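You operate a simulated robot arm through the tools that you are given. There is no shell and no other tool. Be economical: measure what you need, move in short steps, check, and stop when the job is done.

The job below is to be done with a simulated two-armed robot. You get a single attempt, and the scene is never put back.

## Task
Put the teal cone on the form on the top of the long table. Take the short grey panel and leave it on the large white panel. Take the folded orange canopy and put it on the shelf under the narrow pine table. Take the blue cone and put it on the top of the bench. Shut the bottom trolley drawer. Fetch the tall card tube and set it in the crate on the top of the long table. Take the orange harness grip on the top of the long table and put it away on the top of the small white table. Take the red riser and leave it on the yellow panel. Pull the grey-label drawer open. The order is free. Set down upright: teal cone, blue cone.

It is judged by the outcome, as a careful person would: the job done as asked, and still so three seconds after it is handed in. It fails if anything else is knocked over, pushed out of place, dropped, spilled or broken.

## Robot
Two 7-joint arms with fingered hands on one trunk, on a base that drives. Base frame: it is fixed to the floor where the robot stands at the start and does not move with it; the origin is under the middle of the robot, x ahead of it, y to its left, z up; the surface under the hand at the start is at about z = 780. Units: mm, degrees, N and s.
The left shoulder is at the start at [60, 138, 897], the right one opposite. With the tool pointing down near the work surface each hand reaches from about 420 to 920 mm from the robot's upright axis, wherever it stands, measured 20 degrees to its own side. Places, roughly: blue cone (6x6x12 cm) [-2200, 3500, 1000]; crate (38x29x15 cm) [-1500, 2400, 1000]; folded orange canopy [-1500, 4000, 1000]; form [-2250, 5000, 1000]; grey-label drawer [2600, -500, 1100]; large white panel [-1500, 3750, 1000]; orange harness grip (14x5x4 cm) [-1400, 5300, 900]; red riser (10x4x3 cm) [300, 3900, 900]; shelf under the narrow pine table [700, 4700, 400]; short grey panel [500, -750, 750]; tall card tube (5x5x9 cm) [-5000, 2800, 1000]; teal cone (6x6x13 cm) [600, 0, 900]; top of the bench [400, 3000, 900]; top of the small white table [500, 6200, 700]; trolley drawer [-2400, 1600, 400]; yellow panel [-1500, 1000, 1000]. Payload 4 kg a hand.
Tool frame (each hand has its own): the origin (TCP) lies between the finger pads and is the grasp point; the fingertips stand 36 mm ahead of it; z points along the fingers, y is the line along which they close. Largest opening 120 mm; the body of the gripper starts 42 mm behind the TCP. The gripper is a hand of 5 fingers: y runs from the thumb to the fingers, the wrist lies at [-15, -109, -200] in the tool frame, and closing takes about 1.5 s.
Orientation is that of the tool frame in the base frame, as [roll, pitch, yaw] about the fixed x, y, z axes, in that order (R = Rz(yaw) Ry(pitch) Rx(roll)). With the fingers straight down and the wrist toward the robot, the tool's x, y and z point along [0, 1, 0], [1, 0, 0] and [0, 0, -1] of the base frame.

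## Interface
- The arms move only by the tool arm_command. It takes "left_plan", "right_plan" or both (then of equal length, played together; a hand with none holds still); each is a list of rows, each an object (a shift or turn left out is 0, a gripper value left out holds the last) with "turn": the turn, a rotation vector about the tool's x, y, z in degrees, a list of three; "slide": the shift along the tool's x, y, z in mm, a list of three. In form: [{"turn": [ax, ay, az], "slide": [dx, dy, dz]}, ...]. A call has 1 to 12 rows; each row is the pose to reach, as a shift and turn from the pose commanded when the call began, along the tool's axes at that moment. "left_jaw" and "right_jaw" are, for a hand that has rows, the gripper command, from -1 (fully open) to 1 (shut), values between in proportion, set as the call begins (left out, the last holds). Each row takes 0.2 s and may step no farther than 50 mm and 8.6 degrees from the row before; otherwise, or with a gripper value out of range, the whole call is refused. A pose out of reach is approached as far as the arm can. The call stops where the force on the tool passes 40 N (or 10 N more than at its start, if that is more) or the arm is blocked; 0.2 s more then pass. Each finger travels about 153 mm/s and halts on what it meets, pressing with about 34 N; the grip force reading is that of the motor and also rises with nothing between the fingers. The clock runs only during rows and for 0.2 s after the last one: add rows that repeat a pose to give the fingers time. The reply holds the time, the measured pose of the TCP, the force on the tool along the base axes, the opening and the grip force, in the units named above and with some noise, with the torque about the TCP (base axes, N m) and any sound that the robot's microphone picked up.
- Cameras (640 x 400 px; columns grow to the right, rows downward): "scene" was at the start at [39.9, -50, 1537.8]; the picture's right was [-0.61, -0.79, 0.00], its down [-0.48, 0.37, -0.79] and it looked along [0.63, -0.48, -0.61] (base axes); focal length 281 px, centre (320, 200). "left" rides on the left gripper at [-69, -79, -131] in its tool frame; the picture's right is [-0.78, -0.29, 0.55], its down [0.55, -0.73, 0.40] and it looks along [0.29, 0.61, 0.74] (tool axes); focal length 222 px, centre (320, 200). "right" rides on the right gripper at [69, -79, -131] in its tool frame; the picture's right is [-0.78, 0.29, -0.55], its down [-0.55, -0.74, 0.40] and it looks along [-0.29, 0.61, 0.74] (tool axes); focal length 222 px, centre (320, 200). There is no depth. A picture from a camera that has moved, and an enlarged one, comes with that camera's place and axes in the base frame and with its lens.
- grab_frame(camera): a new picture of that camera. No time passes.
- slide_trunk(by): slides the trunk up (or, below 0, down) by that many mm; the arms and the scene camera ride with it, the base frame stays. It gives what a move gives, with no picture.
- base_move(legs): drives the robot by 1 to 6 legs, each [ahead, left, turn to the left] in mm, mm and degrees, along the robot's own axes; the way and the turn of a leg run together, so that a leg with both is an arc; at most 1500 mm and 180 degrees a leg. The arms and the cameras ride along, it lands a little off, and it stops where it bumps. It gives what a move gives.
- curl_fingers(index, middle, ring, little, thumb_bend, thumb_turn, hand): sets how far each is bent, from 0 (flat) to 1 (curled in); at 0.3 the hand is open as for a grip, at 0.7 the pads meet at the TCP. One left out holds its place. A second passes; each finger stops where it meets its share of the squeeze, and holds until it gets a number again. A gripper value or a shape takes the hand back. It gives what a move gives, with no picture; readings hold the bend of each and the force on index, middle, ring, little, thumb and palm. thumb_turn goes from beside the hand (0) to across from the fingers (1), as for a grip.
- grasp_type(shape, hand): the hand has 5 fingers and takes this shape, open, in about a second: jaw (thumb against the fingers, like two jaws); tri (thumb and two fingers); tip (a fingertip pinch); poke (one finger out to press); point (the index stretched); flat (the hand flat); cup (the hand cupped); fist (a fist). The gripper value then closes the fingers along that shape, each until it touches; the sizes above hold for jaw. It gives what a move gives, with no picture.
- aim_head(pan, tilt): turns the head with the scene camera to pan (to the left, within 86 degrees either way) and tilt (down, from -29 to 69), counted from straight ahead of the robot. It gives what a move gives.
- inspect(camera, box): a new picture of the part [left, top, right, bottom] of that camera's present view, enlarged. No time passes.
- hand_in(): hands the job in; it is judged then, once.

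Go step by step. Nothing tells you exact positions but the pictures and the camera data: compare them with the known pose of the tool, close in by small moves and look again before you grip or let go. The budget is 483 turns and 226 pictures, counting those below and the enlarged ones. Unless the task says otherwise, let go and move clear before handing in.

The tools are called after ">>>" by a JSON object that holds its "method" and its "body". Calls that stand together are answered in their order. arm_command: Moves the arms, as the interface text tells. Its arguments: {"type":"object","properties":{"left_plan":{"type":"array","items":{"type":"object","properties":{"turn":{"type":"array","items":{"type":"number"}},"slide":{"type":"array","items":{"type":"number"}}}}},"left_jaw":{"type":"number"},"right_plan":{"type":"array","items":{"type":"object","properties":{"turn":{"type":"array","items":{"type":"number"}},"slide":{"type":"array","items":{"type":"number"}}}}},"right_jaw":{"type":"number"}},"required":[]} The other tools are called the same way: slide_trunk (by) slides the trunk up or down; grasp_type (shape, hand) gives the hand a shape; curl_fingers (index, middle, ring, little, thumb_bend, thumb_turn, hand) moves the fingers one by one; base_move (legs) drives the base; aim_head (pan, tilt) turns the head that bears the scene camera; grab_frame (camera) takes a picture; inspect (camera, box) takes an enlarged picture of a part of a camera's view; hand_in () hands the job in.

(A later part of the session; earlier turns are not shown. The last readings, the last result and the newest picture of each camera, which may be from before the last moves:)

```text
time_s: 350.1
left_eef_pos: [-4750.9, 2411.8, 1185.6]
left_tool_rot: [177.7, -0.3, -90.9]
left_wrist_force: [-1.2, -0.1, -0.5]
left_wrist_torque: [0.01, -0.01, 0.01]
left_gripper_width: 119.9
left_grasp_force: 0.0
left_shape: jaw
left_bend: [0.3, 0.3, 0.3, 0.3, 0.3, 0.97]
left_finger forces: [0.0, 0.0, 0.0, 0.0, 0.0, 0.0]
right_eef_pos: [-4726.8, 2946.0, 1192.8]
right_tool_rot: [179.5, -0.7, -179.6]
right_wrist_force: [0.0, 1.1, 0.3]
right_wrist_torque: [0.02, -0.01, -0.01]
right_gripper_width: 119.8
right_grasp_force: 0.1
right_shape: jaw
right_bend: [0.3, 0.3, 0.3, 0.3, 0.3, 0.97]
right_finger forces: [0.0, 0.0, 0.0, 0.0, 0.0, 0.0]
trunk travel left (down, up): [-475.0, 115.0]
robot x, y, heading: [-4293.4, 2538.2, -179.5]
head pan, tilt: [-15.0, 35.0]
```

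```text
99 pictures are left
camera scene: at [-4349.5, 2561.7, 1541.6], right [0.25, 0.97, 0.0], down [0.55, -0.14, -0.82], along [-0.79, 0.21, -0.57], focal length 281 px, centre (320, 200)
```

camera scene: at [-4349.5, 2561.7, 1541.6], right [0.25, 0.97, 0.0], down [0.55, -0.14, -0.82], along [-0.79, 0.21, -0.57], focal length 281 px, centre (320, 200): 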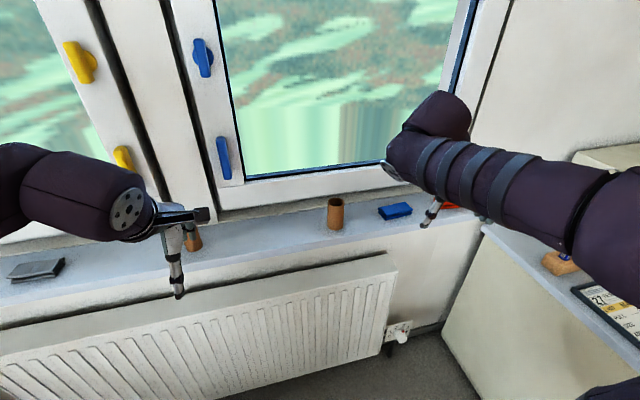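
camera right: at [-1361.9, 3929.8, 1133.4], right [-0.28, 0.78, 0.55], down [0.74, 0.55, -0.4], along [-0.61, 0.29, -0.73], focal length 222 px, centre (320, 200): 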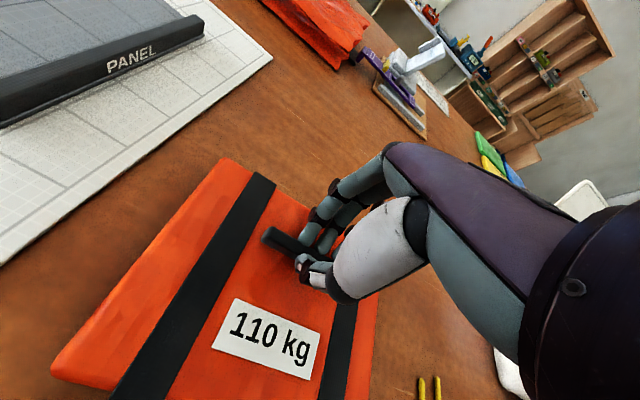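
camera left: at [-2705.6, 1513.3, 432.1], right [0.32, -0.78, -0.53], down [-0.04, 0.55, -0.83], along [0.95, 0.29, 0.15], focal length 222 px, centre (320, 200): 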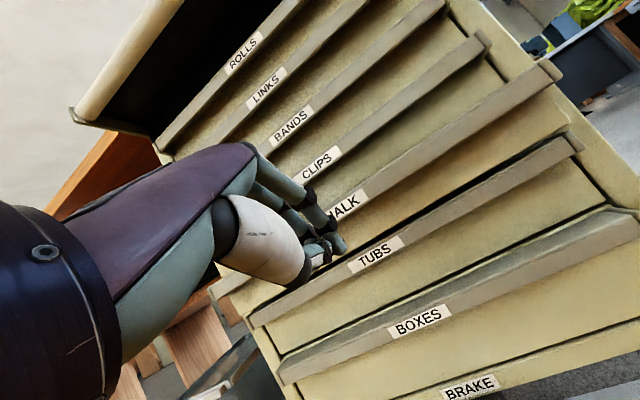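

Triangulated tube at (-4922,2758), z≈1024–1115. I bring the right hand above it and check.

>>> {"method": "arm_command", "body": {"right_plan": [{"slide": [32, -31, 0]}, {"slide": [64, -62, 0]}, {"slide": [97, -94, 0]}, {"slide": [130, -125, 0]}, {"slide": [162, -157, 0]}, {"slide": [195, -188, 0]}, {"slide": [195, -188, 20]}]}}

>>> {"method": "grab_frame", "body": {"camera": "right"}}

>>> {"method": "inspect", "body": {"camera": "scene", "box": [240, 110, 440, 260]}}

```text
time_s: 351.7
left_eef_pos: [-4750.1, 2412.9, 1186.0]
left_tool_rot: [177.6, -0.3, -90.9]
left_wrist_force: [0.1, 0.4, -0.1]
left_wrist_torque: [0.0, 0.05, 0.02]
left_gripper_width: 119.5
left_grasp_force: 0.0
left_shape: jaw
left_bend: [0.3, 0.3, 0.3, 0.3, 0.3, 0.97]
left_finger forces: [0.1, 0.0, 0.0, 0.0, 0.0, 0.0]
right_eef_pos: [-4920.6, 2756.7, 1172.6]
right_tool_rot: [179.4, -0.6, -179.6]
right_wrist_force: [0.2, -0.4, 0.1]
right_wrist_torque: [-0.01, -0.02, -0.01]
right_gripper_width: 119.9
right_grasp_force: 0.0
right_shape: jaw
right_bend: [0.3, 0.3, 0.3, 0.3, 0.3, 0.97]
right_finger forces: [0.0, 0.1, 0.1, 0.1, 0.0, 0.0]
trunk travel left (down, up): [-475.0, 115.0]
robot x, y, heading: [-4294.5, 2534.5, -179.4]
head pan, tilt: [-15.0, 35.0]
```

```text
98 pictures are left
camera right: at [-4987.2, 2676.2, 1303.5], right [0.79, 0.29, 0.54], down [0.55, -0.73, -0.41], along [0.27, 0.62, -0.73], focal length 222 px, centre (320, 200)
```

right: 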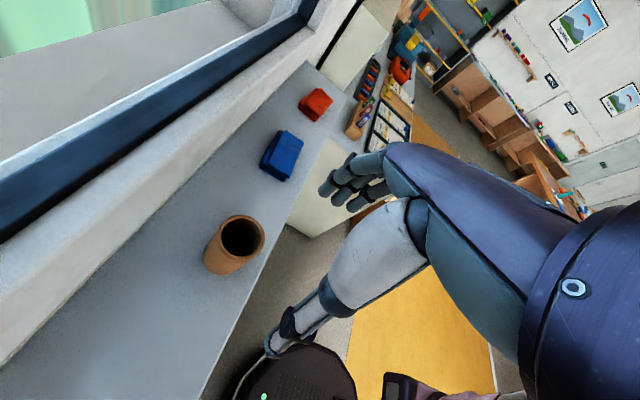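

```text
2.67 times, centred on (340, 185) of scene
camera zoom: at [-4349.0, 2562.3, 1541.7], right [0.25, 0.97, 0.0], down [0.55, -0.15, -0.82], along [-0.79, 0.21, -0.57], focal length 749 px, centre (267, 240)
```

zoom: 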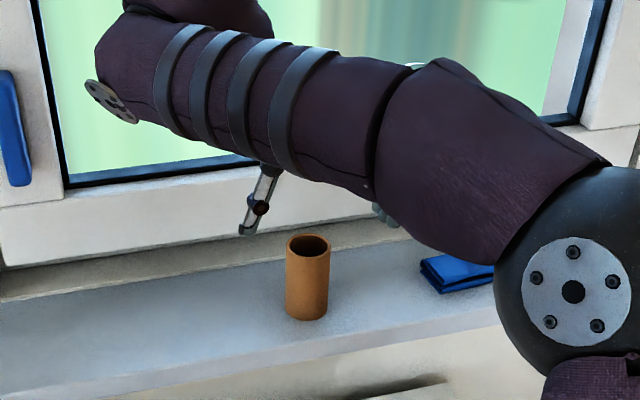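

Refined: tube top centre (-4967,2768,1084). I shift over it and lower.

>>> {"method": "arm_command", "body": {"right_plan": [{"slide": [25, 6, 0]}, {"slide": [46, 11, 0]}, {"slide": [46, 11, 40]}, {"slide": [46, 11, 80]}, {"slide": [46, 11, 115]}]}}

>>> {"method": "grab_frame", "body": {"camera": "right"}}

>>> {"method": "inspect", "body": {"camera": "scene", "box": [240, 110, 440, 260]}}

```text
time_s: 352.9
left_eef_pos: [-4748.8, 2411.0, 1186.3]
left_tool_rot: [177.6, -0.3, -90.9]
left_wrist_force: [-0.1, -0.2, -1.0]
left_wrist_torque: [-0.04, 0.01, 0.02]
left_gripper_width: 120.0
left_grasp_force: 0.1
left_shape: jaw
left_bend: [0.3, 0.3, 0.3, 0.3, 0.3, 0.97]
left_finger forces: [0.0, 0.1, 0.0, 0.0, 0.0, 0.1]
right_eef_pos: [-4967.3, 2766.9, 1059.6]
right_tool_rot: [179.3, -0.8, -179.6]
right_wrist_force: [0.7, 0.0, 0.9]
right_wrist_torque: [0.03, 0.07, -0.01]
right_gripper_width: 119.6
right_grasp_force: 0.1
right_shape: jaw
right_bend: [0.3, 0.3, 0.3, 0.3, 0.3, 0.97]
right_finger forces: [0.0, 0.1, 0.0, 0.1, 0.1, 0.0]
trunk travel left (down, up): [-475.0, 115.0]
robot x, y, heading: [-4293.0, 2534.7, -179.6]
head pan, tilt: [-15.0, 35.0]
```

```text
96 pictures are left
camera right: at [-5034.4, 2686.4, 1190.5], right [0.79, 0.29, 0.54], down [0.55, -0.73, -0.41], along [0.27, 0.62, -0.73], focal length 222 px, centre (320, 200)
```

right: 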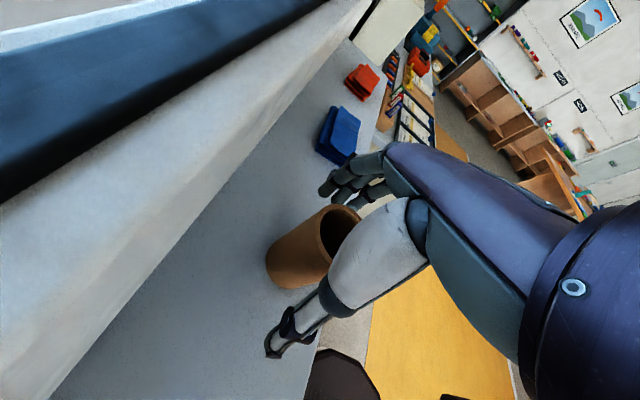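

```text
2.67 times, centred on (340, 185) of scene
camera zoom: at [-4347.4, 2561.6, 1541.8], right [0.25, 0.97, 0.0], down [0.55, -0.14, -0.82], along [-0.79, 0.21, -0.57], focal length 749 px, centre (267, 240)
```

zoom: 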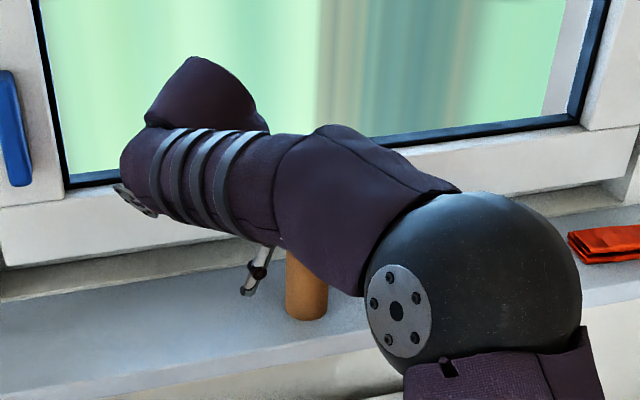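

Tube is well between the fingers. Close and lift.

>>> {"method": "arm_command", "body": {"right_jaw": 1, "right_plan": [{"slide": [0, 0, 0]}, {"slide": [0, 0, 0]}, {"slide": [0, 0, 0]}, {"slide": [0, 0, 0]}, {"slide": [0, 0, 0]}, {"slide": [0, 0, 0]}, {"slide": [0, 0, 0]}]}}

>>> {"method": "arm_command", "body": {"right_plan": [{"slide": [0, 0, -20]}, {"slide": [0, 0, -60]}, {"slide": [0, 0, -100]}, {"slide": [0, 0, -140]}, {"slide": [-40, 0, -150]}, {"slide": [-85, 0, -150]}, {"slide": [-130, 10, -150]}, {"slide": [-175, 20, -150]}, {"slide": [-215, 40, -150]}]}}

>>> {"method": "grab_frame", "body": {"camera": "right"}}

```text
time_s: 354.5
left_eef_pos: [-4748.5, 2412.3, 1186.7]
left_tool_rot: [177.7, -0.3, -90.9]
left_wrist_force: [-0.1, -0.6, -0.4]
left_wrist_torque: [0.01, -0.03, 0.02]
left_gripper_width: 120.1
left_grasp_force: 0.1
left_shape: jaw
left_bend: [0.3, 0.3, 0.3, 0.3, 0.3, 0.97]
left_finger forces: [0.1, 0.1, 0.1, 0.0, 0.0, 0.1]
right_eef_pos: [-4967.5, 2767.2, 1059.3]
right_tool_rot: [179.4, -0.6, -179.6]
right_wrist_force: [12.2, -0.3, 1.3]
right_wrist_torque: [-0.18, 2.06, 1.23]
right_gripper_width: 39.1
right_grasp_force: 33.6
right_shape: jaw
right_bend: [0.49, 0.54, 0.58, 0.71, 0.68, 1.0]
right_finger forces: [19.0, 9.0, 0.0, 0.1, 29.2, 0.0]
trunk travel left (down, up): [-475.0, 115.0]
robot x, y, heading: [-4294.5, 2534.6, -179.5]
head pan, tilt: [-15.0, 35.0]
```

```text
time_s: 356.5
left_eef_pos: [-4749.2, 2412.5, 1186.0]
left_tool_rot: [177.7, -0.4, -90.9]
left_wrist_force: [-0.5, 0.6, -0.2]
left_wrist_torque: [-0.04, -0.01, -0.03]
left_gripper_width: 120.2
left_grasp_force: 0.1
left_shape: jaw
left_bend: [0.3, 0.3, 0.3, 0.3, 0.3, 0.97]
left_finger forces: [0.1, 0.1, 0.0, 0.0, 0.1, 0.0]
right_eef_pos: [-4749.1, 2809.8, 1209.6]
right_tool_rot: [179.5, -0.7, -179.5]
right_wrist_force: [0.3, -0.2, -0.1]
right_wrist_torque: [-0.01, 0.05, 0.03]
right_gripper_width: 39.0
right_grasp_force: 33.4
right_shape: jaw
right_bend: [0.49, 0.54, 0.58, 0.71, 0.68, 1.0]
right_finger forces: [19.1, 9.2, 0.1, 0.1, 29.4, 0.1]
trunk travel left (down, up): [-475.0, 115.0]
robot x, y, heading: [-4293.4, 2537.0, -179.6]
head pan, tilt: [-15.0, 35.0]
```

```text
94 pictures are left
camera right: at [-4816.6, 2729.5, 1339.7], right [0.79, 0.29, 0.54], down [0.55, -0.73, -0.41], along [0.27, 0.62, -0.73], focal length 222 px, centre (320, 200)
```

right: 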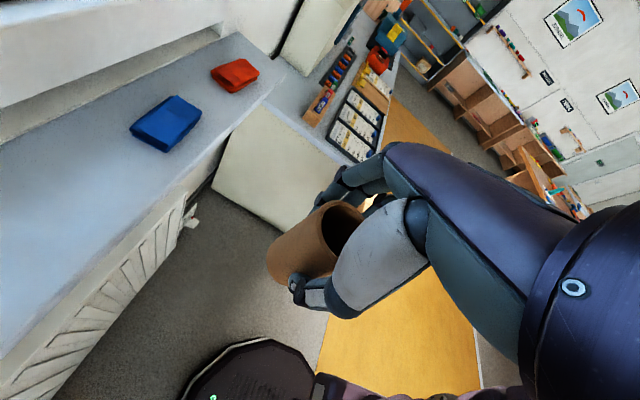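

The tube is held. Now the canopy on the mat: I back away, turn east and approach it with the left hand.

>>> {"method": "base_move", "body": {"legs": [[-1000, 0, 0], [0, 0, 179.5], [230, 180, 0]]}}

>>> {"method": "aim_head", "body": {"pan": 15, "tilt": 60}}

>>> {"method": "grab_frame", "body": {"camera": "scene"}}

```text
time_s: 370.8
left_eef_pos: [-2624.1, 2882.6, 1184.2]
left_tool_rot: [177.8, -0.4, 91.9]
left_wrist_force: [-1.4, -0.6, 0.3]
left_wrist_torque: [-0.02, 0.02, 0.0]
left_gripper_width: 120.1
left_grasp_force: 0.1
left_shape: jaw
left_bend: [0.3, 0.3, 0.3, 0.3, 0.3, 0.97]
left_finger forces: [0.0, 0.0, 0.0, 0.0, 0.1, 0.0]
right_eef_pos: [-2603.8, 2485.5, 1208.4]
right_tool_rot: [179.3, -0.5, 3.2]
right_wrist_force: [-0.2, 0.8, 0.2]
right_wrist_torque: [0.0, 0.02, -0.01]
right_gripper_width: 38.4
right_grasp_force: 34.0
right_shape: jaw
right_bend: [0.5, 0.54, 0.58, 0.71, 0.68, 1.0]
right_finger forces: [19.0, 9.1, 0.0, 0.1, 28.9, 0.0]
trunk travel left (down, up): [-475.0, 115.0]
robot x, y, heading: [-3073.4, 2733.5, 3.0]
head pan, tilt: [-15.0, 35.0]
```

```text
time_s: 371.7
left_eef_pos: [-2624.7, 2882.4, 1185.3]
left_tool_rot: [177.7, -0.3, 91.9]
left_wrist_force: [0.5, -1.1, -0.1]
left_wrist_torque: [0.01, 0.0, -0.02]
left_gripper_width: 120.0
left_grasp_force: 0.0
left_shape: jaw
left_bend: [0.3, 0.3, 0.3, 0.3, 0.3, 0.97]
left_finger forces: [0.1, 0.0, 0.1, 0.0, 0.1, 0.0]
right_eef_pos: [-2604.3, 2486.1, 1207.5]
right_tool_rot: [179.5, -0.7, 3.2]
right_wrist_force: [0.5, 0.5, -0.4]
right_wrist_torque: [0.01, 0.02, 0.02]
right_gripper_width: 38.3
right_grasp_force: 34.2
right_shape: jaw
right_bend: [0.5, 0.54, 0.58, 0.71, 0.68, 1.0]
right_finger forces: [19.1, 9.2, 0.0, 0.0, 28.9, 0.0]
trunk travel left (down, up): [-475.0, 115.0]
robot x, y, heading: [-3075.6, 2735.7, 3.1]
head pan, tilt: [15.0, 60.0]
```

```text
93 pictures are left
camera scene: at [-3038.3, 2758.0, 1507.4], right [0.31, -0.95, 0.0], down [-0.82, -0.27, -0.5], along [0.48, 0.16, -0.87], focal length 281 px, centre (320, 200)
```

scene: 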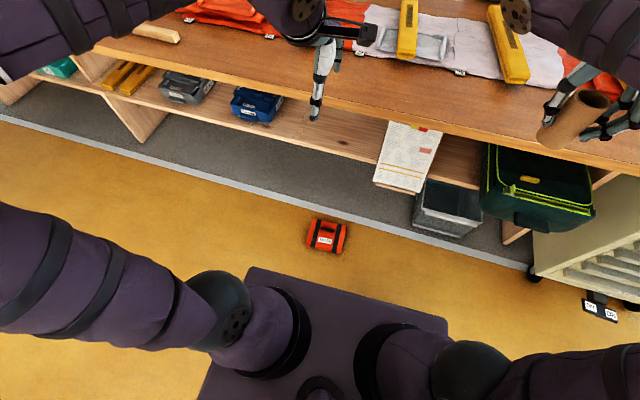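

>>> {"method": "inspect", "body": {"camera": "scene", "box": [290, 200, 370, 270]}}

```text
5.71 times, centred on (330, 235) of scene
camera zoom: at [-3038.3, 2758.0, 1507.4], right [0.31, -0.95, 0.0], down [-0.82, -0.27, -0.5], along [0.48, 0.16, -0.87], focal length 1606 px, centre (263, 0)
```

zoom: 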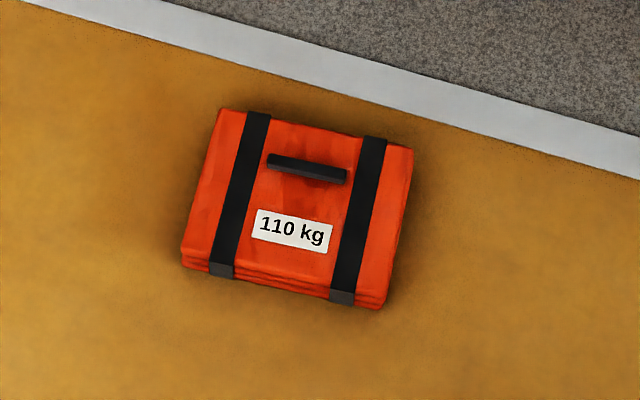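

The canopy lies flat with its handle up at about (-2405,2924), along y. I lower the trunk and bring the left hand down.

>>> {"method": "slide_trunk", "body": {"by": -400}}

>>> {"method": "slide_trunk", "body": {"by": -70}}

>>> {"method": "arm_command", "body": {"left_jaw": -1, "left_plan": [{"turn": [0.3, 0, 0], "slide": [3, 0, 45]}, {"turn": [0.6, 0, -0.5], "slide": [6, 0, 90]}, {"turn": [0.9, 0, -1], "slide": [9, 0, 135]}, {"turn": [1.2, 0, -1.5], "slide": [12, 0, 180]}, {"turn": [1.5, 0, -2], "slide": [15, 0, 225]}, {"turn": [1.8, 0, -2.5], "slide": [18, 0, 270]}, {"turn": [2.1, 0, -3], "slide": [21, 0, 315]}, {"turn": [2.3, 0, -3.5], "slide": [24, 0, 360]}, {"turn": [2.3, 0, -4], "slide": [27, 0, 405]}, {"turn": [2.3, 0, -4], "slide": [30, 20, 445]}, {"turn": [2.3, 0, -4], "slide": [32, 45, 480]}, {"turn": [2.3, 0, -4], "slide": [35, 75, 510]}]}}

>>> {"method": "grab_frame", "body": {"camera": "left"}}

```text
time_s: 375.6
left_eef_pos: [-2624.3, 2882.4, 786.2]
left_tool_rot: [177.7, -0.4, 91.9]
left_wrist_force: [-0.6, -0.6, 0.5]
left_wrist_torque: [-0.03, -0.02, -0.02]
left_gripper_width: 119.8
left_grasp_force: 0.0
left_shape: jaw
left_bend: [0.3, 0.3, 0.3, 0.3, 0.3, 0.97]
left_finger forces: [0.1, 0.0, 0.1, 0.1, 0.1, 0.1]
right_eef_pos: [-2604.9, 2485.9, 808.9]
right_tool_rot: [179.5, -0.7, 3.2]
right_wrist_force: [0.1, 0.8, 0.0]
right_wrist_torque: [0.0, 0.03, 0.03]
right_gripper_width: 38.0
right_grasp_force: 33.4
right_shape: jaw
right_bend: [0.5, 0.54, 0.58, 0.71, 0.68, 1.0]
right_finger forces: [19.0, 9.1, 0.1, 0.1, 28.9, 0.0]
trunk travel left (down, up): [-75.0, 515.0]
robot x, y, heading: [-3073.7, 2738.7, 3.4]
head pan, tilt: [15.0, 60.0]
```

```text
time_s: 376.6
left_eef_pos: [-2625.6, 2882.3, 716.6]
left_tool_rot: [177.7, -0.4, 92.0]
left_wrist_force: [-0.3, 0.0, -0.9]
left_wrist_torque: [-0.03, 0.02, -0.03]
left_gripper_width: 119.9
left_grasp_force: 0.2
left_shape: jaw
left_bend: [0.3, 0.3, 0.3, 0.3, 0.3, 0.97]
left_finger forces: [0.1, 0.0, 0.0, 0.0, 0.1, 0.1]
right_eef_pos: [-2604.4, 2486.0, 739.0]
right_tool_rot: [179.4, -0.8, 3.2]
right_wrist_force: [0.9, -0.7, -0.5]
right_wrist_torque: [0.03, -0.01, -0.05]
right_gripper_width: 38.3
right_grasp_force: 34.0
right_shape: jaw
right_bend: [0.5, 0.54, 0.58, 0.71, 0.68, 1.0]
right_finger forces: [19.0, 9.2, 0.1, 0.0, 28.9, 0.0]
trunk travel left (down, up): [-5.0, 585.0]
robot x, y, heading: [-3072.0, 2735.9, 2.9]
head pan, tilt: [15.0, 60.0]
```

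```text
time_s: 379.2
left_eef_pos: [-2532.1, 2921.0, 210.6]
left_tool_rot: [180.0, -0.3, 95.9]
left_wrist_force: [0.0, 0.1, 0.4]
left_wrist_torque: [0.0, 0.01, -0.01]
left_gripper_width: 120.0
left_grasp_force: 0.0
left_shape: jaw
left_bend: [0.3, 0.3, 0.3, 0.3, 0.3, 0.97]
left_finger forces: [0.0, 0.1, 0.0, 0.1, 0.1, 0.0]
right_eef_pos: [-2604.8, 2483.7, 738.3]
right_tool_rot: [179.5, -0.7, 3.2]
right_wrist_force: [-0.3, -0.3, 0.3]
right_wrist_torque: [0.03, -0.03, -0.01]
right_gripper_width: 38.3
right_grasp_force: 34.0
right_shape: jaw
right_bend: [0.5, 0.54, 0.58, 0.71, 0.68, 1.0]
right_finger forces: [19.0, 9.1, 0.0, 0.0, 28.9, 0.1]
trunk travel left (down, up): [-5.0, 585.0]
robot x, y, heading: [-3075.9, 2735.5, 3.1]
head pan, tilt: [15.0, 60.0]
```

```text
91 pictures are left
camera left: at [-2603.9, 2844.4, 340.6], right [-0.21, -0.81, -0.55], down [-0.79, 0.47, -0.4], along [0.58, 0.35, -0.74], focal length 222 px, centre (320, 200)
```

left: 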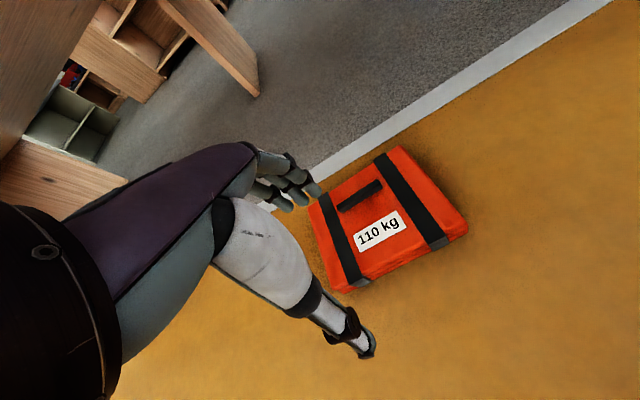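

>>> {"method": "arm_command", "body": {"left_plan": [{"slide": [-6, 40, 10]}, {"slide": [-12, 80, 30]}, {"slide": [-18, 119, 60]}]}}

>>> {"method": "grab_frame", "body": {"camera": "left"}}

```text
time_s: 380.0
left_eef_pos: [-2411.7, 2917.8, 148.8]
left_tool_rot: [-180.0, -0.3, 95.9]
left_wrist_force: [-0.2, -0.6, 0.2]
left_wrist_torque: [0.01, 0.02, 0.0]
left_gripper_width: 119.7
left_grasp_force: 0.0
left_shape: jaw
left_bend: [0.3, 0.3, 0.3, 0.3, 0.3, 0.97]
left_finger forces: [0.0, 0.0, 0.0, 0.0, 0.1, 0.0]
right_eef_pos: [-2605.5, 2484.7, 738.5]
right_tool_rot: [179.4, -0.7, 3.2]
right_wrist_force: [-0.2, 0.4, 0.3]
right_wrist_torque: [0.01, -0.02, -0.02]
right_gripper_width: 38.5
right_grasp_force: 33.7
right_shape: jaw
right_bend: [0.5, 0.54, 0.58, 0.71, 0.68, 1.0]
right_finger forces: [19.0, 9.2, 0.1, 0.0, 28.9, 0.0]
trunk travel left (down, up): [-5.0, 585.0]
robot x, y, heading: [-3072.6, 2734.4, 3.2]
head pan, tilt: [15.0, 60.0]
```

```text
90 pictures are left
camera left: at [-2482.6, 2841.8, 278.1], right [-0.21, -0.81, -0.55], down [-0.79, 0.47, -0.4], along [0.58, 0.35, -0.74], focal length 222 px, centre (320, 200)
```

left: 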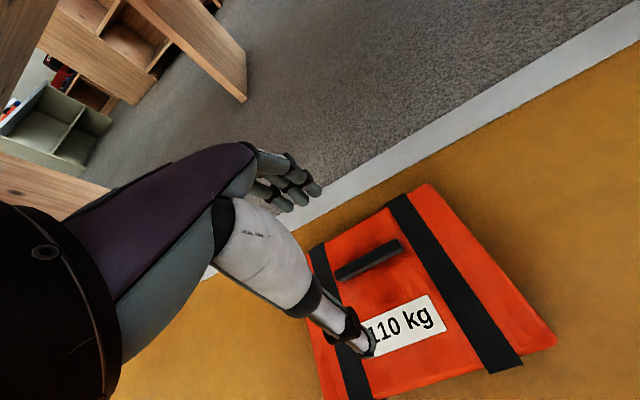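

Handle located at (-2407,2913,46). I lower to z≈71 and grip it.

>>> {"method": "arm_command", "body": {"left_plan": [{"slide": [-5, 4, 40]}, {"slide": [-5, 4, 65]}, {"slide": [-5, 4, 74]}, {"slide": [-5, 4, 79]}]}}

>>> {"method": "arm_command", "body": {"left_jaw": 1, "left_plan": [{"slide": [0, 0, 0]}, {"slide": [0, 0, 0]}, {"slide": [0, 0, 0]}, {"slide": [0, 0, 0]}, {"slide": [0, 0, 0]}, {"slide": [0, 0, 0]}, {"slide": [0, 0, 0]}]}}

>>> {"method": "grab_frame", "body": {"camera": "left"}}

```text
time_s: 381.0
left_eef_pos: [-2404.8, 2912.9, 70.5]
left_tool_rot: [179.9, -0.2, 95.9]
left_wrist_force: [0.3, -1.0, 5.7]
left_wrist_torque: [-0.07, 0.31, -0.01]
left_gripper_width: 119.9
left_grasp_force: 0.1
left_shape: jaw
left_bend: [0.3, 0.3, 0.3, 0.3, 0.29, 0.97]
left_finger forces: [0.0, 0.0, 0.0, 0.0, 5.1, 0.0]
right_eef_pos: [-2604.9, 2486.3, 738.5]
right_tool_rot: [179.4, -0.7, 3.2]
right_wrist_force: [-0.2, -0.1, -0.4]
right_wrist_torque: [-0.01, 0.02, 0.04]
right_gripper_width: 38.1
right_grasp_force: 34.1
right_shape: jaw
right_bend: [0.5, 0.54, 0.58, 0.71, 0.68, 1.0]
right_finger forces: [19.0, 9.3, 0.0, 0.0, 28.9, 0.0]
trunk travel left (down, up): [-5.0, 585.0]
robot x, y, heading: [-3070.6, 2737.6, 3.1]
head pan, tilt: [15.0, 60.0]
```

```text
time_s: 381.6
left_eef_pos: [-2398.1, 2913.7, 77.0]
left_tool_rot: [179.2, -0.1, 95.8]
left_wrist_force: [5.4, 0.2, 9.6]
left_wrist_torque: [-0.03, -0.28, -0.1]
left_gripper_width: 17.7
left_grasp_force: 34.1
left_shape: jaw
left_bend: [0.72, 0.66, 0.66, 0.7, 0.73, 1.0]
left_finger forces: [18.2, 9.0, 3.6, 0.0, 24.6, 0.0]
right_eef_pos: [-2604.4, 2485.4, 738.3]
right_tool_rot: [179.5, -0.7, 3.2]
right_wrist_force: [-0.4, -0.4, -0.4]
right_wrist_torque: [0.01, -0.02, -0.01]
right_gripper_width: 38.2
right_grasp_force: 33.5
right_shape: jaw
right_bend: [0.5, 0.54, 0.58, 0.71, 0.68, 1.0]
right_finger forces: [19.0, 9.2, 0.0, 0.0, 28.9, 0.0]
trunk travel left (down, up): [-5.0, 585.0]
robot x, y, heading: [-3076.9, 2734.5, 3.1]
head pan, tilt: [15.0, 60.0]
stopped in row 2 (left hand): the force on the tool passed its limit at 54 N (the readings are from after the stop); the commanded pose is now the measured one
```

```text
89 pictures are left
camera left: at [-2471.7, 2836.2, 206.2], right [-0.2, -0.81, -0.55], down [-0.78, 0.47, -0.41], along [0.59, 0.35, -0.73], focal length 222 px, centre (320, 200)
```

left: 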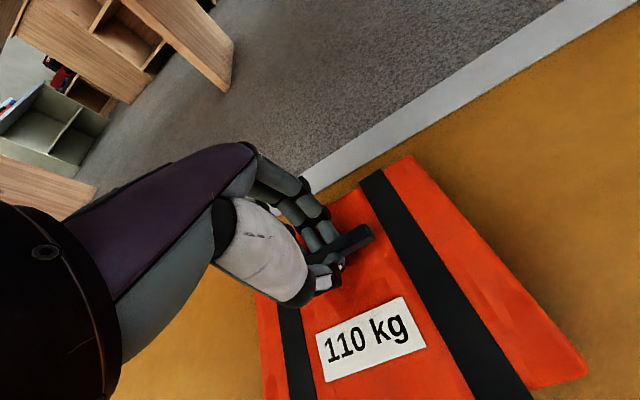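

The tips slid to the bar's upper part again. Since the hand is centred now, I'll open just slightly, press lower, and re-close so the tips sit at the bar's root.

>>> {"method": "arm_command", "body": {"left_jaw": 0.4, "left_plan": [{"slide": [0, 0, 0]}, {"slide": [0, 0, 0]}, {"slide": [0, 0, 3]}, {"slide": [0, 0, 6]}, {"slide": [0, 0, 8]}, {"slide": [0, 0, 10]}]}}

>>> {"method": "arm_command", "body": {"left_jaw": 1, "left_plan": [{"slide": [0, 0, 0]}, {"slide": [0, 0, 0]}, {"slide": [0, 0, 0]}, {"slide": [0, 0, 0]}, {"slide": [0, 0, 0]}]}}

```text
time_s: 382.6
left_eef_pos: [-2395.7, 2912.9, 76.4]
left_tool_rot: [178.9, -0.1, 95.8]
left_wrist_force: [1.5, 0.0, 20.0]
left_wrist_torque: [-0.14, 0.38, -0.01]
left_gripper_width: 36.0
left_grasp_force: 0.0
left_shape: jaw
left_bend: [0.52, 0.55, 0.53, 0.71, 0.71, 1.0]
left_finger forces: [1.3, 0.0, 0.1, 0.0, 18.9, 0.0]
right_eef_pos: [-2606.1, 2484.9, 738.7]
right_tool_rot: [179.5, -0.8, 3.2]
right_wrist_force: [0.3, -0.9, 0.0]
right_wrist_torque: [0.02, -0.03, 0.04]
right_gripper_width: 38.4
right_grasp_force: 34.1
right_shape: jaw
right_bend: [0.5, 0.54, 0.58, 0.71, 0.68, 1.0]
right_finger forces: [19.0, 9.3, 0.0, 0.0, 28.9, 0.0]
trunk travel left (down, up): [-5.0, 585.0]
robot x, y, heading: [-3073.5, 2735.9, 3.0]
head pan, tilt: [15.0, 60.0]
stopped in row 5 (left hand): the force on the tool passed its limit at 43 N (the readings are from after the stop); the commanded pose is now the measured one
```

```text
time_s: 383.8
left_eef_pos: [-2397.3, 2912.9, 74.7]
left_tool_rot: [179.0, -0.1, 95.8]
left_wrist_force: [4.9, -0.9, 28.5]
left_wrist_torque: [0.06, -0.13, -0.26]
left_gripper_width: 17.8
left_grasp_force: 34.0
left_shape: jaw
left_bend: [0.74, 0.69, 0.68, 0.7, 0.74, 1.0]
left_finger forces: [8.6, 30.8, 3.9, 0.1, 34.7, 0.1]
right_eef_pos: [-2604.9, 2484.6, 739.1]
right_tool_rot: [179.5, -0.8, 3.3]
right_wrist_force: [-0.8, -0.1, -0.7]
right_wrist_torque: [0.0, -0.03, 0.01]
right_gripper_width: 38.4
right_grasp_force: 33.9
right_shape: jaw
right_bend: [0.5, 0.54, 0.58, 0.71, 0.68, 1.0]
right_finger forces: [19.0, 9.2, 0.0, 0.1, 28.9, 0.1]
trunk travel left (down, up): [-5.0, 585.0]
robot x, y, heading: [-3072.4, 2734.1, 2.9]
head pan, tilt: [15.0, 60.0]
```

Gripped right at the bar's root now. Lift and watch for creep.

>>> {"method": "arm_command", "body": {"left_plan": [{"slide": [0, 0, -10]}, {"slide": [0, -10, -45]}, {"slide": [0, -30, -90]}, {"slide": [0, -60, -120]}, {"slide": [0, -90, -150]}, {"slide": [0, -120, -185]}, {"slide": [0, -140, -225]}, {"slide": [0, -160, -270]}, {"slide": [0, -180, -310]}, {"slide": [0, -200, -350]}, {"slide": [0, -210, -395]}, {"slide": [0, -210, -440]}]}}

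>>> {"method": "slide_trunk", "body": {"by": 400}}

>>> {"method": "grab_frame", "body": {"camera": "left"}}

```text
time_s: 386.4
left_eef_pos: [-2612.1, 2891.2, 511.5]
left_tool_rot: [179.3, -0.1, 95.9]
left_wrist_force: [0.9, 0.1, -4.3]
left_wrist_torque: [0.08, -0.04, -0.03]
left_gripper_width: 12.8
left_grasp_force: 34.0
left_shape: jaw
left_bend: [0.73, 0.7, 0.7, 0.7, 0.74, 0.98]
left_finger forces: [15.1, 8.8, 0.1, 0.1, 24.0, 0.1]
right_eef_pos: [-2604.8, 2486.2, 737.6]
right_tool_rot: [179.4, -0.7, 3.1]
right_wrist_force: [0.3, -0.5, -0.4]
right_wrist_torque: [0.0, -0.01, 0.04]
right_gripper_width: 38.2
right_grasp_force: 33.9
right_shape: jaw
right_bend: [0.5, 0.54, 0.58, 0.71, 0.68, 1.0]
right_finger forces: [19.1, 9.2, 0.1, 0.0, 28.9, 0.0]
trunk travel left (down, up): [-5.0, 585.0]
robot x, y, heading: [-3071.9, 2739.1, 3.1]
head pan, tilt: [15.0, 60.0]
```

```text
time_s: 390.3
left_eef_pos: [-2611.6, 2892.8, 911.0]
left_tool_rot: [179.3, 0.0, 95.8]
left_wrist_force: [0.7, -0.3, -4.4]
left_wrist_torque: [0.08, -0.14, -0.02]
left_gripper_width: 12.8
left_grasp_force: 34.0
left_shape: jaw
left_bend: [0.73, 0.7, 0.7, 0.7, 0.74, 0.98]
left_finger forces: [14.9, 8.8, 0.1, 0.0, 24.2, 0.0]
right_eef_pos: [-2603.5, 2485.0, 1138.0]
right_tool_rot: [179.3, -0.7, 3.1]
right_wrist_force: [-0.6, 0.3, -0.5]
right_wrist_torque: [-0.03, 0.02, -0.01]
right_gripper_width: 38.3
right_grasp_force: 33.7
right_shape: jaw
right_bend: [0.5, 0.54, 0.58, 0.71, 0.68, 1.0]
right_finger forces: [19.0, 9.2, 0.0, 0.0, 28.9, 0.0]
trunk travel left (down, up): [-405.0, 185.0]
robot x, y, heading: [-3074.4, 2738.1, 3.0]
head pan, tilt: [15.0, 60.0]
```

```text
88 pictures are left
camera left: at [-2684.1, 2814.4, 1040.2], right [-0.2, -0.81, -0.55], down [-0.78, 0.47, -0.41], along [0.59, 0.35, -0.73], focal length 222 px, centre (320, 200)
```

left: 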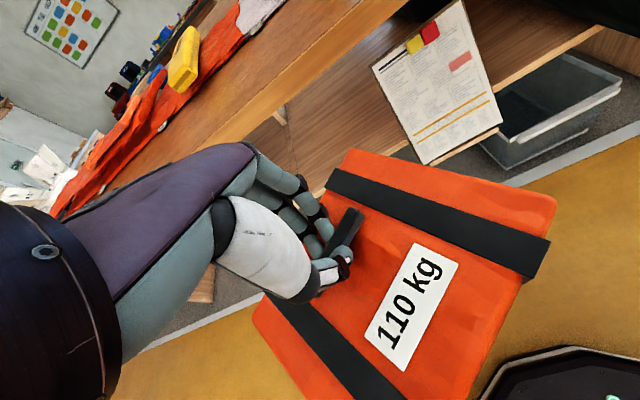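

The canopy is held (grip steady at 12.8 mm). I drive north in stages, checking the grip each time.

>>> {"method": "base_move", "body": {"legs": [[0, 1200, -3]]}}

>>> {"method": "base_move", "body": {"legs": [[0, 1200, 0]]}}

>>> {"method": "base_move", "body": {"legs": [[0, 1100, 0]]}}

```text
time_s: 396.4
left_eef_pos: [-2634.6, 4071.1, 910.4]
left_tool_rot: [179.4, -0.1, 92.7]
left_wrist_force: [0.1, -0.4, -4.7]
left_wrist_torque: [0.1, -0.07, 0.0]
left_gripper_width: 12.7
left_grasp_force: 34.0
left_shape: jaw
left_bend: [0.73, 0.7, 0.7, 0.7, 0.74, 0.98]
left_finger forces: [14.8, 9.0, 0.0, 0.0, 24.1, 0.0]
right_eef_pos: [-2651.6, 3665.0, 1138.0]
right_tool_rot: [179.5, -0.7, -0.1]
right_wrist_force: [0.2, 0.6, -0.4]
right_wrist_torque: [0.02, 0.02, 0.03]
right_gripper_width: 38.5
right_grasp_force: 34.1
right_shape: jaw
right_bend: [0.5, 0.54, 0.58, 0.71, 0.68, 1.0]
right_finger forces: [18.9, 9.3, 0.1, 0.0, 28.8, 0.1]
trunk travel left (down, up): [-405.0, 185.0]
robot x, y, heading: [-3103.7, 3943.0, -0.2]
head pan, tilt: [15.0, 60.0]
```

```text
time_s: 402.5
left_eef_pos: [-2617.4, 5269.3, 911.2]
left_tool_rot: [179.4, -0.1, 91.5]
left_wrist_force: [0.5, 0.5, -5.0]
left_wrist_torque: [0.09, -0.11, -0.02]
left_gripper_width: 12.5
left_grasp_force: 34.1
left_shape: jaw
left_bend: [0.73, 0.7, 0.7, 0.7, 0.74, 0.98]
left_finger forces: [14.9, 9.1, 0.1, 0.0, 24.1, 0.0]
right_eef_pos: [-2641.4, 4864.4, 1137.8]
right_tool_rot: [179.4, -0.7, -1.2]
right_wrist_force: [0.3, -0.4, -0.2]
right_wrist_torque: [0.0, 0.0, 0.03]
right_gripper_width: 38.3
right_grasp_force: 34.0
right_shape: jaw
right_bend: [0.5, 0.54, 0.58, 0.71, 0.68, 1.0]
right_finger forces: [19.0, 9.2, 0.0, 0.0, 28.9, 0.0]
trunk travel left (down, up): [-405.0, 185.0]
robot x, y, heading: [-3090.3, 5146.5, -1.2]
head pan, tilt: [15.0, 60.0]
```

```text
time_s: 408.1
left_eef_pos: [-2604.9, 6359.1, 910.2]
left_tool_rot: [179.5, -0.1, 92.4]
left_wrist_force: [1.0, 0.8, -4.8]
left_wrist_torque: [0.1, -0.06, 0.01]
left_gripper_width: 12.8
left_grasp_force: 34.4
left_shape: jaw
left_bend: [0.73, 0.7, 0.7, 0.7, 0.74, 0.98]
left_finger forces: [14.9, 9.2, 0.1, 0.1, 24.1, 0.0]
right_eef_pos: [-2621.6, 5954.0, 1137.6]
right_tool_rot: [179.4, -0.7, -0.1]
right_wrist_force: [0.1, 1.3, -0.2]
right_wrist_torque: [0.01, 0.02, -0.01]
right_gripper_width: 38.0
right_grasp_force: 33.8
right_shape: jaw
right_bend: [0.5, 0.54, 0.58, 0.71, 0.68, 1.0]
right_finger forces: [19.0, 9.3, 0.0, 0.1, 28.9, 0.0]
trunk travel left (down, up): [-405.0, 185.0]
robot x, y, heading: [-3072.1, 6232.1, -0.1]
head pan, tilt: [15.0, 60.0]
```

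Grip holds. I continue east past the table end.

>>> {"method": "base_move", "body": {"legs": [[1200, 0, 0], [1000, 0, 0]]}}

>>> {"method": "aim_head", "body": {"pan": -45, "tilt": 30}}

>>> {"method": "grab_frame", "body": {"camera": "scene"}}

```text
time_s: 418.8
left_eef_pos: [-450.2, 6435.7, 910.5]
left_tool_rot: [179.4, -0.1, 95.1]
left_wrist_force: [-0.1, -0.6, -4.9]
left_wrist_torque: [0.07, -0.09, 0.0]
left_gripper_width: 12.9
left_grasp_force: 33.9
left_shape: jaw
left_bend: [0.73, 0.7, 0.7, 0.7, 0.74, 0.98]
left_finger forces: [14.8, 9.2, 0.0, 0.0, 24.1, 0.0]
right_eef_pos: [-449.1, 6028.9, 1137.9]
right_tool_rot: [179.4, -0.7, 2.6]
right_wrist_force: [0.1, 0.2, -0.5]
right_wrist_torque: [0.04, 0.02, 0.0]
right_gripper_width: 38.3
right_grasp_force: 34.0
right_shape: jaw
right_bend: [0.5, 0.54, 0.58, 0.71, 0.68, 1.0]
right_finger forces: [19.0, 9.2, 0.0, 0.0, 28.9, 0.0]
trunk travel left (down, up): [-405.0, 185.0]
robot x, y, heading: [-914.7, 6281.7, 2.6]
head pan, tilt: [15.0, 60.0]
```

```text
time_s: 420.1
left_eef_pos: [-451.3, 6434.3, 910.9]
left_tool_rot: [179.5, -0.1, 95.3]
left_wrist_force: [0.0, 0.6, -4.3]
left_wrist_torque: [0.04, -0.09, -0.02]
left_gripper_width: 12.6
left_grasp_force: 33.7
left_shape: jaw
left_bend: [0.73, 0.7, 0.7, 0.7, 0.74, 0.98]
left_finger forces: [14.8, 9.2, 0.0, 0.0, 24.2, 0.0]
right_eef_pos: [-448.7, 6029.2, 1139.0]
right_tool_rot: [179.3, -0.7, 2.6]
right_wrist_force: [0.1, -0.2, -0.5]
right_wrist_torque: [-0.02, 0.0, -0.03]
right_gripper_width: 38.3
right_grasp_force: 33.7
right_shape: jaw
right_bend: [0.5, 0.54, 0.58, 0.71, 0.68, 1.0]
right_finger forces: [19.1, 9.3, 0.0, 0.0, 28.9, 0.1]
trunk travel left (down, up): [-405.0, 185.0]
robot x, y, heading: [-913.1, 6284.1, 2.6]
head pan, tilt: [-45.0, 30.0]
```

```text
87 pictures are left
camera scene: at [-876.4, 6225.2, 1479.3], right [-0.67, -0.74, 0.0], down [-0.37, 0.34, -0.87], along [0.64, -0.58, -0.5], focal length 281 px, centre (320, 200)
```

scene: 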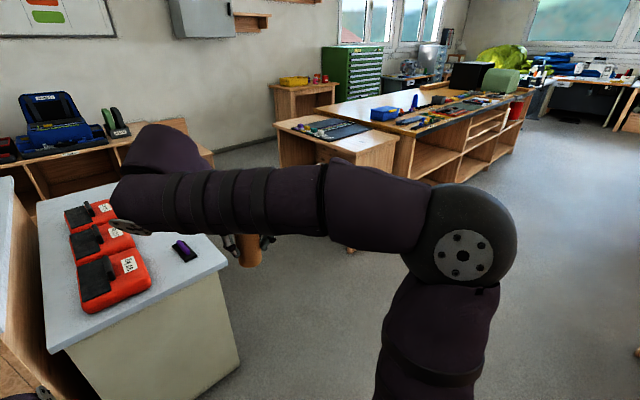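

The narrow pine table stands at the bench's north end. I move south for a view of its shelf.

>>> {"method": "base_move", "body": {"legs": [[250, -900, -2.6]]}}

>>> {"method": "aim_head", "body": {"pan": -18, "tilt": 30}}

>>> {"method": "grab_frame", "body": {"camera": "scene"}}

```text
time_s: 425.0
left_eef_pos: [-168.4, 5504.1, 911.0]
left_tool_rot: [179.4, -0.1, 93.0]
left_wrist_force: [0.0, -0.8, -4.3]
left_wrist_torque: [0.07, -0.06, -0.01]
left_gripper_width: 12.8
left_grasp_force: 34.5
left_shape: jaw
left_bend: [0.73, 0.7, 0.7, 0.7, 0.74, 0.98]
left_finger forces: [14.9, 9.1, 0.1, 0.1, 24.2, 0.0]
right_eef_pos: [-182.3, 5100.3, 1138.6]
right_tool_rot: [179.5, -0.7, 0.3]
right_wrist_force: [0.8, 0.3, 0.9]
right_wrist_torque: [0.02, 0.02, 0.02]
right_gripper_width: 38.5
right_grasp_force: 34.6
right_shape: jaw
right_bend: [0.5, 0.54, 0.58, 0.71, 0.68, 1.0]
right_finger forces: [19.0, 9.3, 0.1, 0.1, 28.9, 0.1]
trunk travel left (down, up): [-405.0, 185.0]
robot x, y, heading: [-638.5, 5371.9, 0.1]
head pan, tilt: [-45.0, 30.0]
```

```text
time_s: 425.9
left_eef_pos: [-169.4, 5505.3, 912.0]
left_tool_rot: [179.5, -0.1, 93.0]
left_wrist_force: [-0.1, 0.9, -5.2]
left_wrist_torque: [0.09, -0.13, -0.01]
left_gripper_width: 12.7
left_grasp_force: 33.7
left_shape: jaw
left_bend: [0.73, 0.7, 0.7, 0.7, 0.74, 0.98]
left_finger forces: [14.7, 9.2, 0.0, 0.0, 24.2, 0.0]
right_eef_pos: [-181.5, 5099.8, 1138.1]
right_tool_rot: [179.4, -0.7, 0.2]
right_wrist_force: [0.0, 0.2, 0.4]
right_wrist_torque: [-0.02, -0.03, 0.02]
right_gripper_width: 38.4
right_grasp_force: 34.6
right_shape: jaw
right_bend: [0.5, 0.54, 0.58, 0.71, 0.68, 1.0]
right_finger forces: [19.1, 9.3, 0.0, 0.0, 28.8, 0.0]
trunk travel left (down, up): [-405.0, 185.0]
robot x, y, heading: [-632.7, 5375.0, 0.4]
head pan, tilt: [-18.0, 30.0]
```

```text
86 pictures are left
camera scene: at [-579.4, 5348.4, 1479.4], right [-0.31, -0.95, 0.0], down [-0.48, 0.15, -0.87], along [0.82, -0.26, -0.5], focal length 281 px, centre (320, 200)
```

scene: 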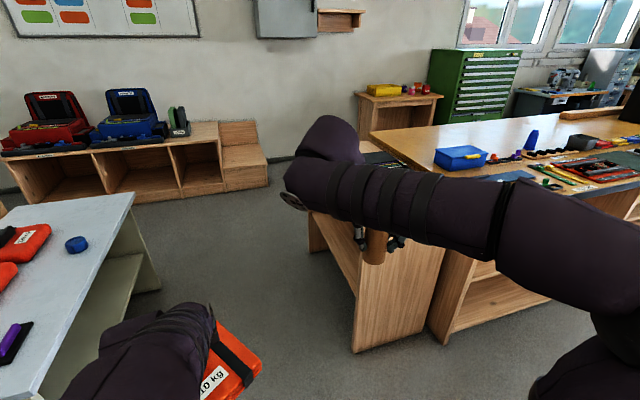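

The pine table (y≈4400–4900) opens to the north; a ~1 m gap separates it from the white table. I raise the trunk, drive into the gap facing east, then turn south toward the shelf.

>>> {"method": "slide_trunk", "body": {"by": 180}}

>>> {"method": "base_move", "body": {"legs": [[1130, 60, 0], [0, 0, -90]]}}

>>> {"method": "aim_head", "body": {"pan": 10, "tilt": 50}}

>>> {"method": "grab_frame", "body": {"camera": "scene"}}

```text
time_s: 427.9
left_eef_pos: [-168.2, 5505.7, 1091.5]
left_tool_rot: [179.4, -0.1, 93.0]
left_wrist_force: [0.0, -0.1, -3.8]
left_wrist_torque: [0.08, -0.13, -0.01]
left_gripper_width: 12.7
left_grasp_force: 34.1
left_shape: jaw
left_bend: [0.73, 0.7, 0.7, 0.7, 0.74, 0.98]
left_finger forces: [14.7, 9.1, 0.0, 0.0, 24.2, 0.1]
right_eef_pos: [-181.0, 5099.9, 1318.8]
right_tool_rot: [179.4, -0.7, 0.3]
right_wrist_force: [-0.3, -0.1, -0.3]
right_wrist_torque: [0.01, -0.01, -0.01]
right_gripper_width: 38.1
right_grasp_force: 33.9
right_shape: jaw
right_bend: [0.5, 0.54, 0.58, 0.71, 0.68, 1.0]
right_finger forces: [19.0, 9.3, 0.0, 0.0, 28.9, 0.0]
trunk travel left (down, up): [-585.0, 5.0]
robot x, y, heading: [-639.5, 5375.9, 0.5]
head pan, tilt: [-18.0, 30.0]
```

```text
time_s: 437.7
left_eef_pos: [642.4, 4977.5, 1090.8]
left_tool_rot: [179.3, -0.1, 2.2]
left_wrist_force: [-0.3, -0.8, -4.3]
left_wrist_torque: [-0.11, -0.07, 0.03]
left_gripper_width: 12.5
left_grasp_force: 34.0
left_shape: jaw
left_bend: [0.73, 0.7, 0.7, 0.7, 0.74, 0.98]
left_finger forces: [14.7, 8.7, 0.1, 0.1, 23.5, 0.0]
right_eef_pos: [236.9, 4997.8, 1319.1]
right_tool_rot: [179.4, -0.7, -90.5]
right_wrist_force: [0.6, 0.2, -0.1]
right_wrist_torque: [-0.01, 0.04, -0.03]
right_gripper_width: 38.2
right_grasp_force: 34.1
right_shape: jaw
right_bend: [0.5, 0.54, 0.58, 0.71, 0.68, 1.0]
right_finger forces: [19.0, 9.2, 0.0, 0.0, 28.8, 0.1]
trunk travel left (down, up): [-585.0, 5.0]
robot x, y, heading: [518.0, 5445.8, -90.5]
head pan, tilt: [-18.0, 30.0]
```

```text
time_s: 438.6
left_eef_pos: [643.7, 4978.8, 1091.8]
left_tool_rot: [179.3, -0.2, 2.1]
left_wrist_force: [-0.5, 0.1, -3.6]
left_wrist_torque: [-0.07, -0.08, 0.02]
left_gripper_width: 12.7
left_grasp_force: 33.9
left_shape: jaw
left_bend: [0.73, 0.7, 0.7, 0.7, 0.74, 0.98]
left_finger forces: [14.5, 8.7, 0.0, 0.0, 23.5, 0.0]
right_eef_pos: [237.8, 4996.0, 1318.4]
right_tool_rot: [179.4, -0.7, -90.5]
right_wrist_force: [-0.4, -0.7, -1.1]
right_wrist_torque: [0.03, -0.01, 0.01]
right_gripper_width: 37.9
right_grasp_force: 33.8
right_shape: jaw
right_bend: [0.5, 0.54, 0.58, 0.71, 0.68, 1.0]
right_finger forces: [19.0, 9.4, 0.1, 0.0, 28.8, 0.0]
trunk travel left (down, up): [-585.0, 5.0]
robot x, y, heading: [520.9, 5447.2, -90.7]
head pan, tilt: [10.0, 50.0]
```

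```text
85 pictures are left
camera scene: at [531.4, 5405.4, 1629.9], right [-0.99, -0.16, 0.0], down [-0.13, 0.76, -0.64], along [0.11, -0.63, -0.77], focal length 281 px, centre (320, 200)
```

scene: 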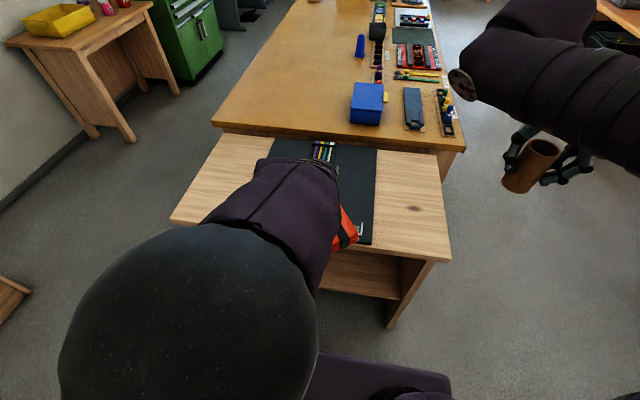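

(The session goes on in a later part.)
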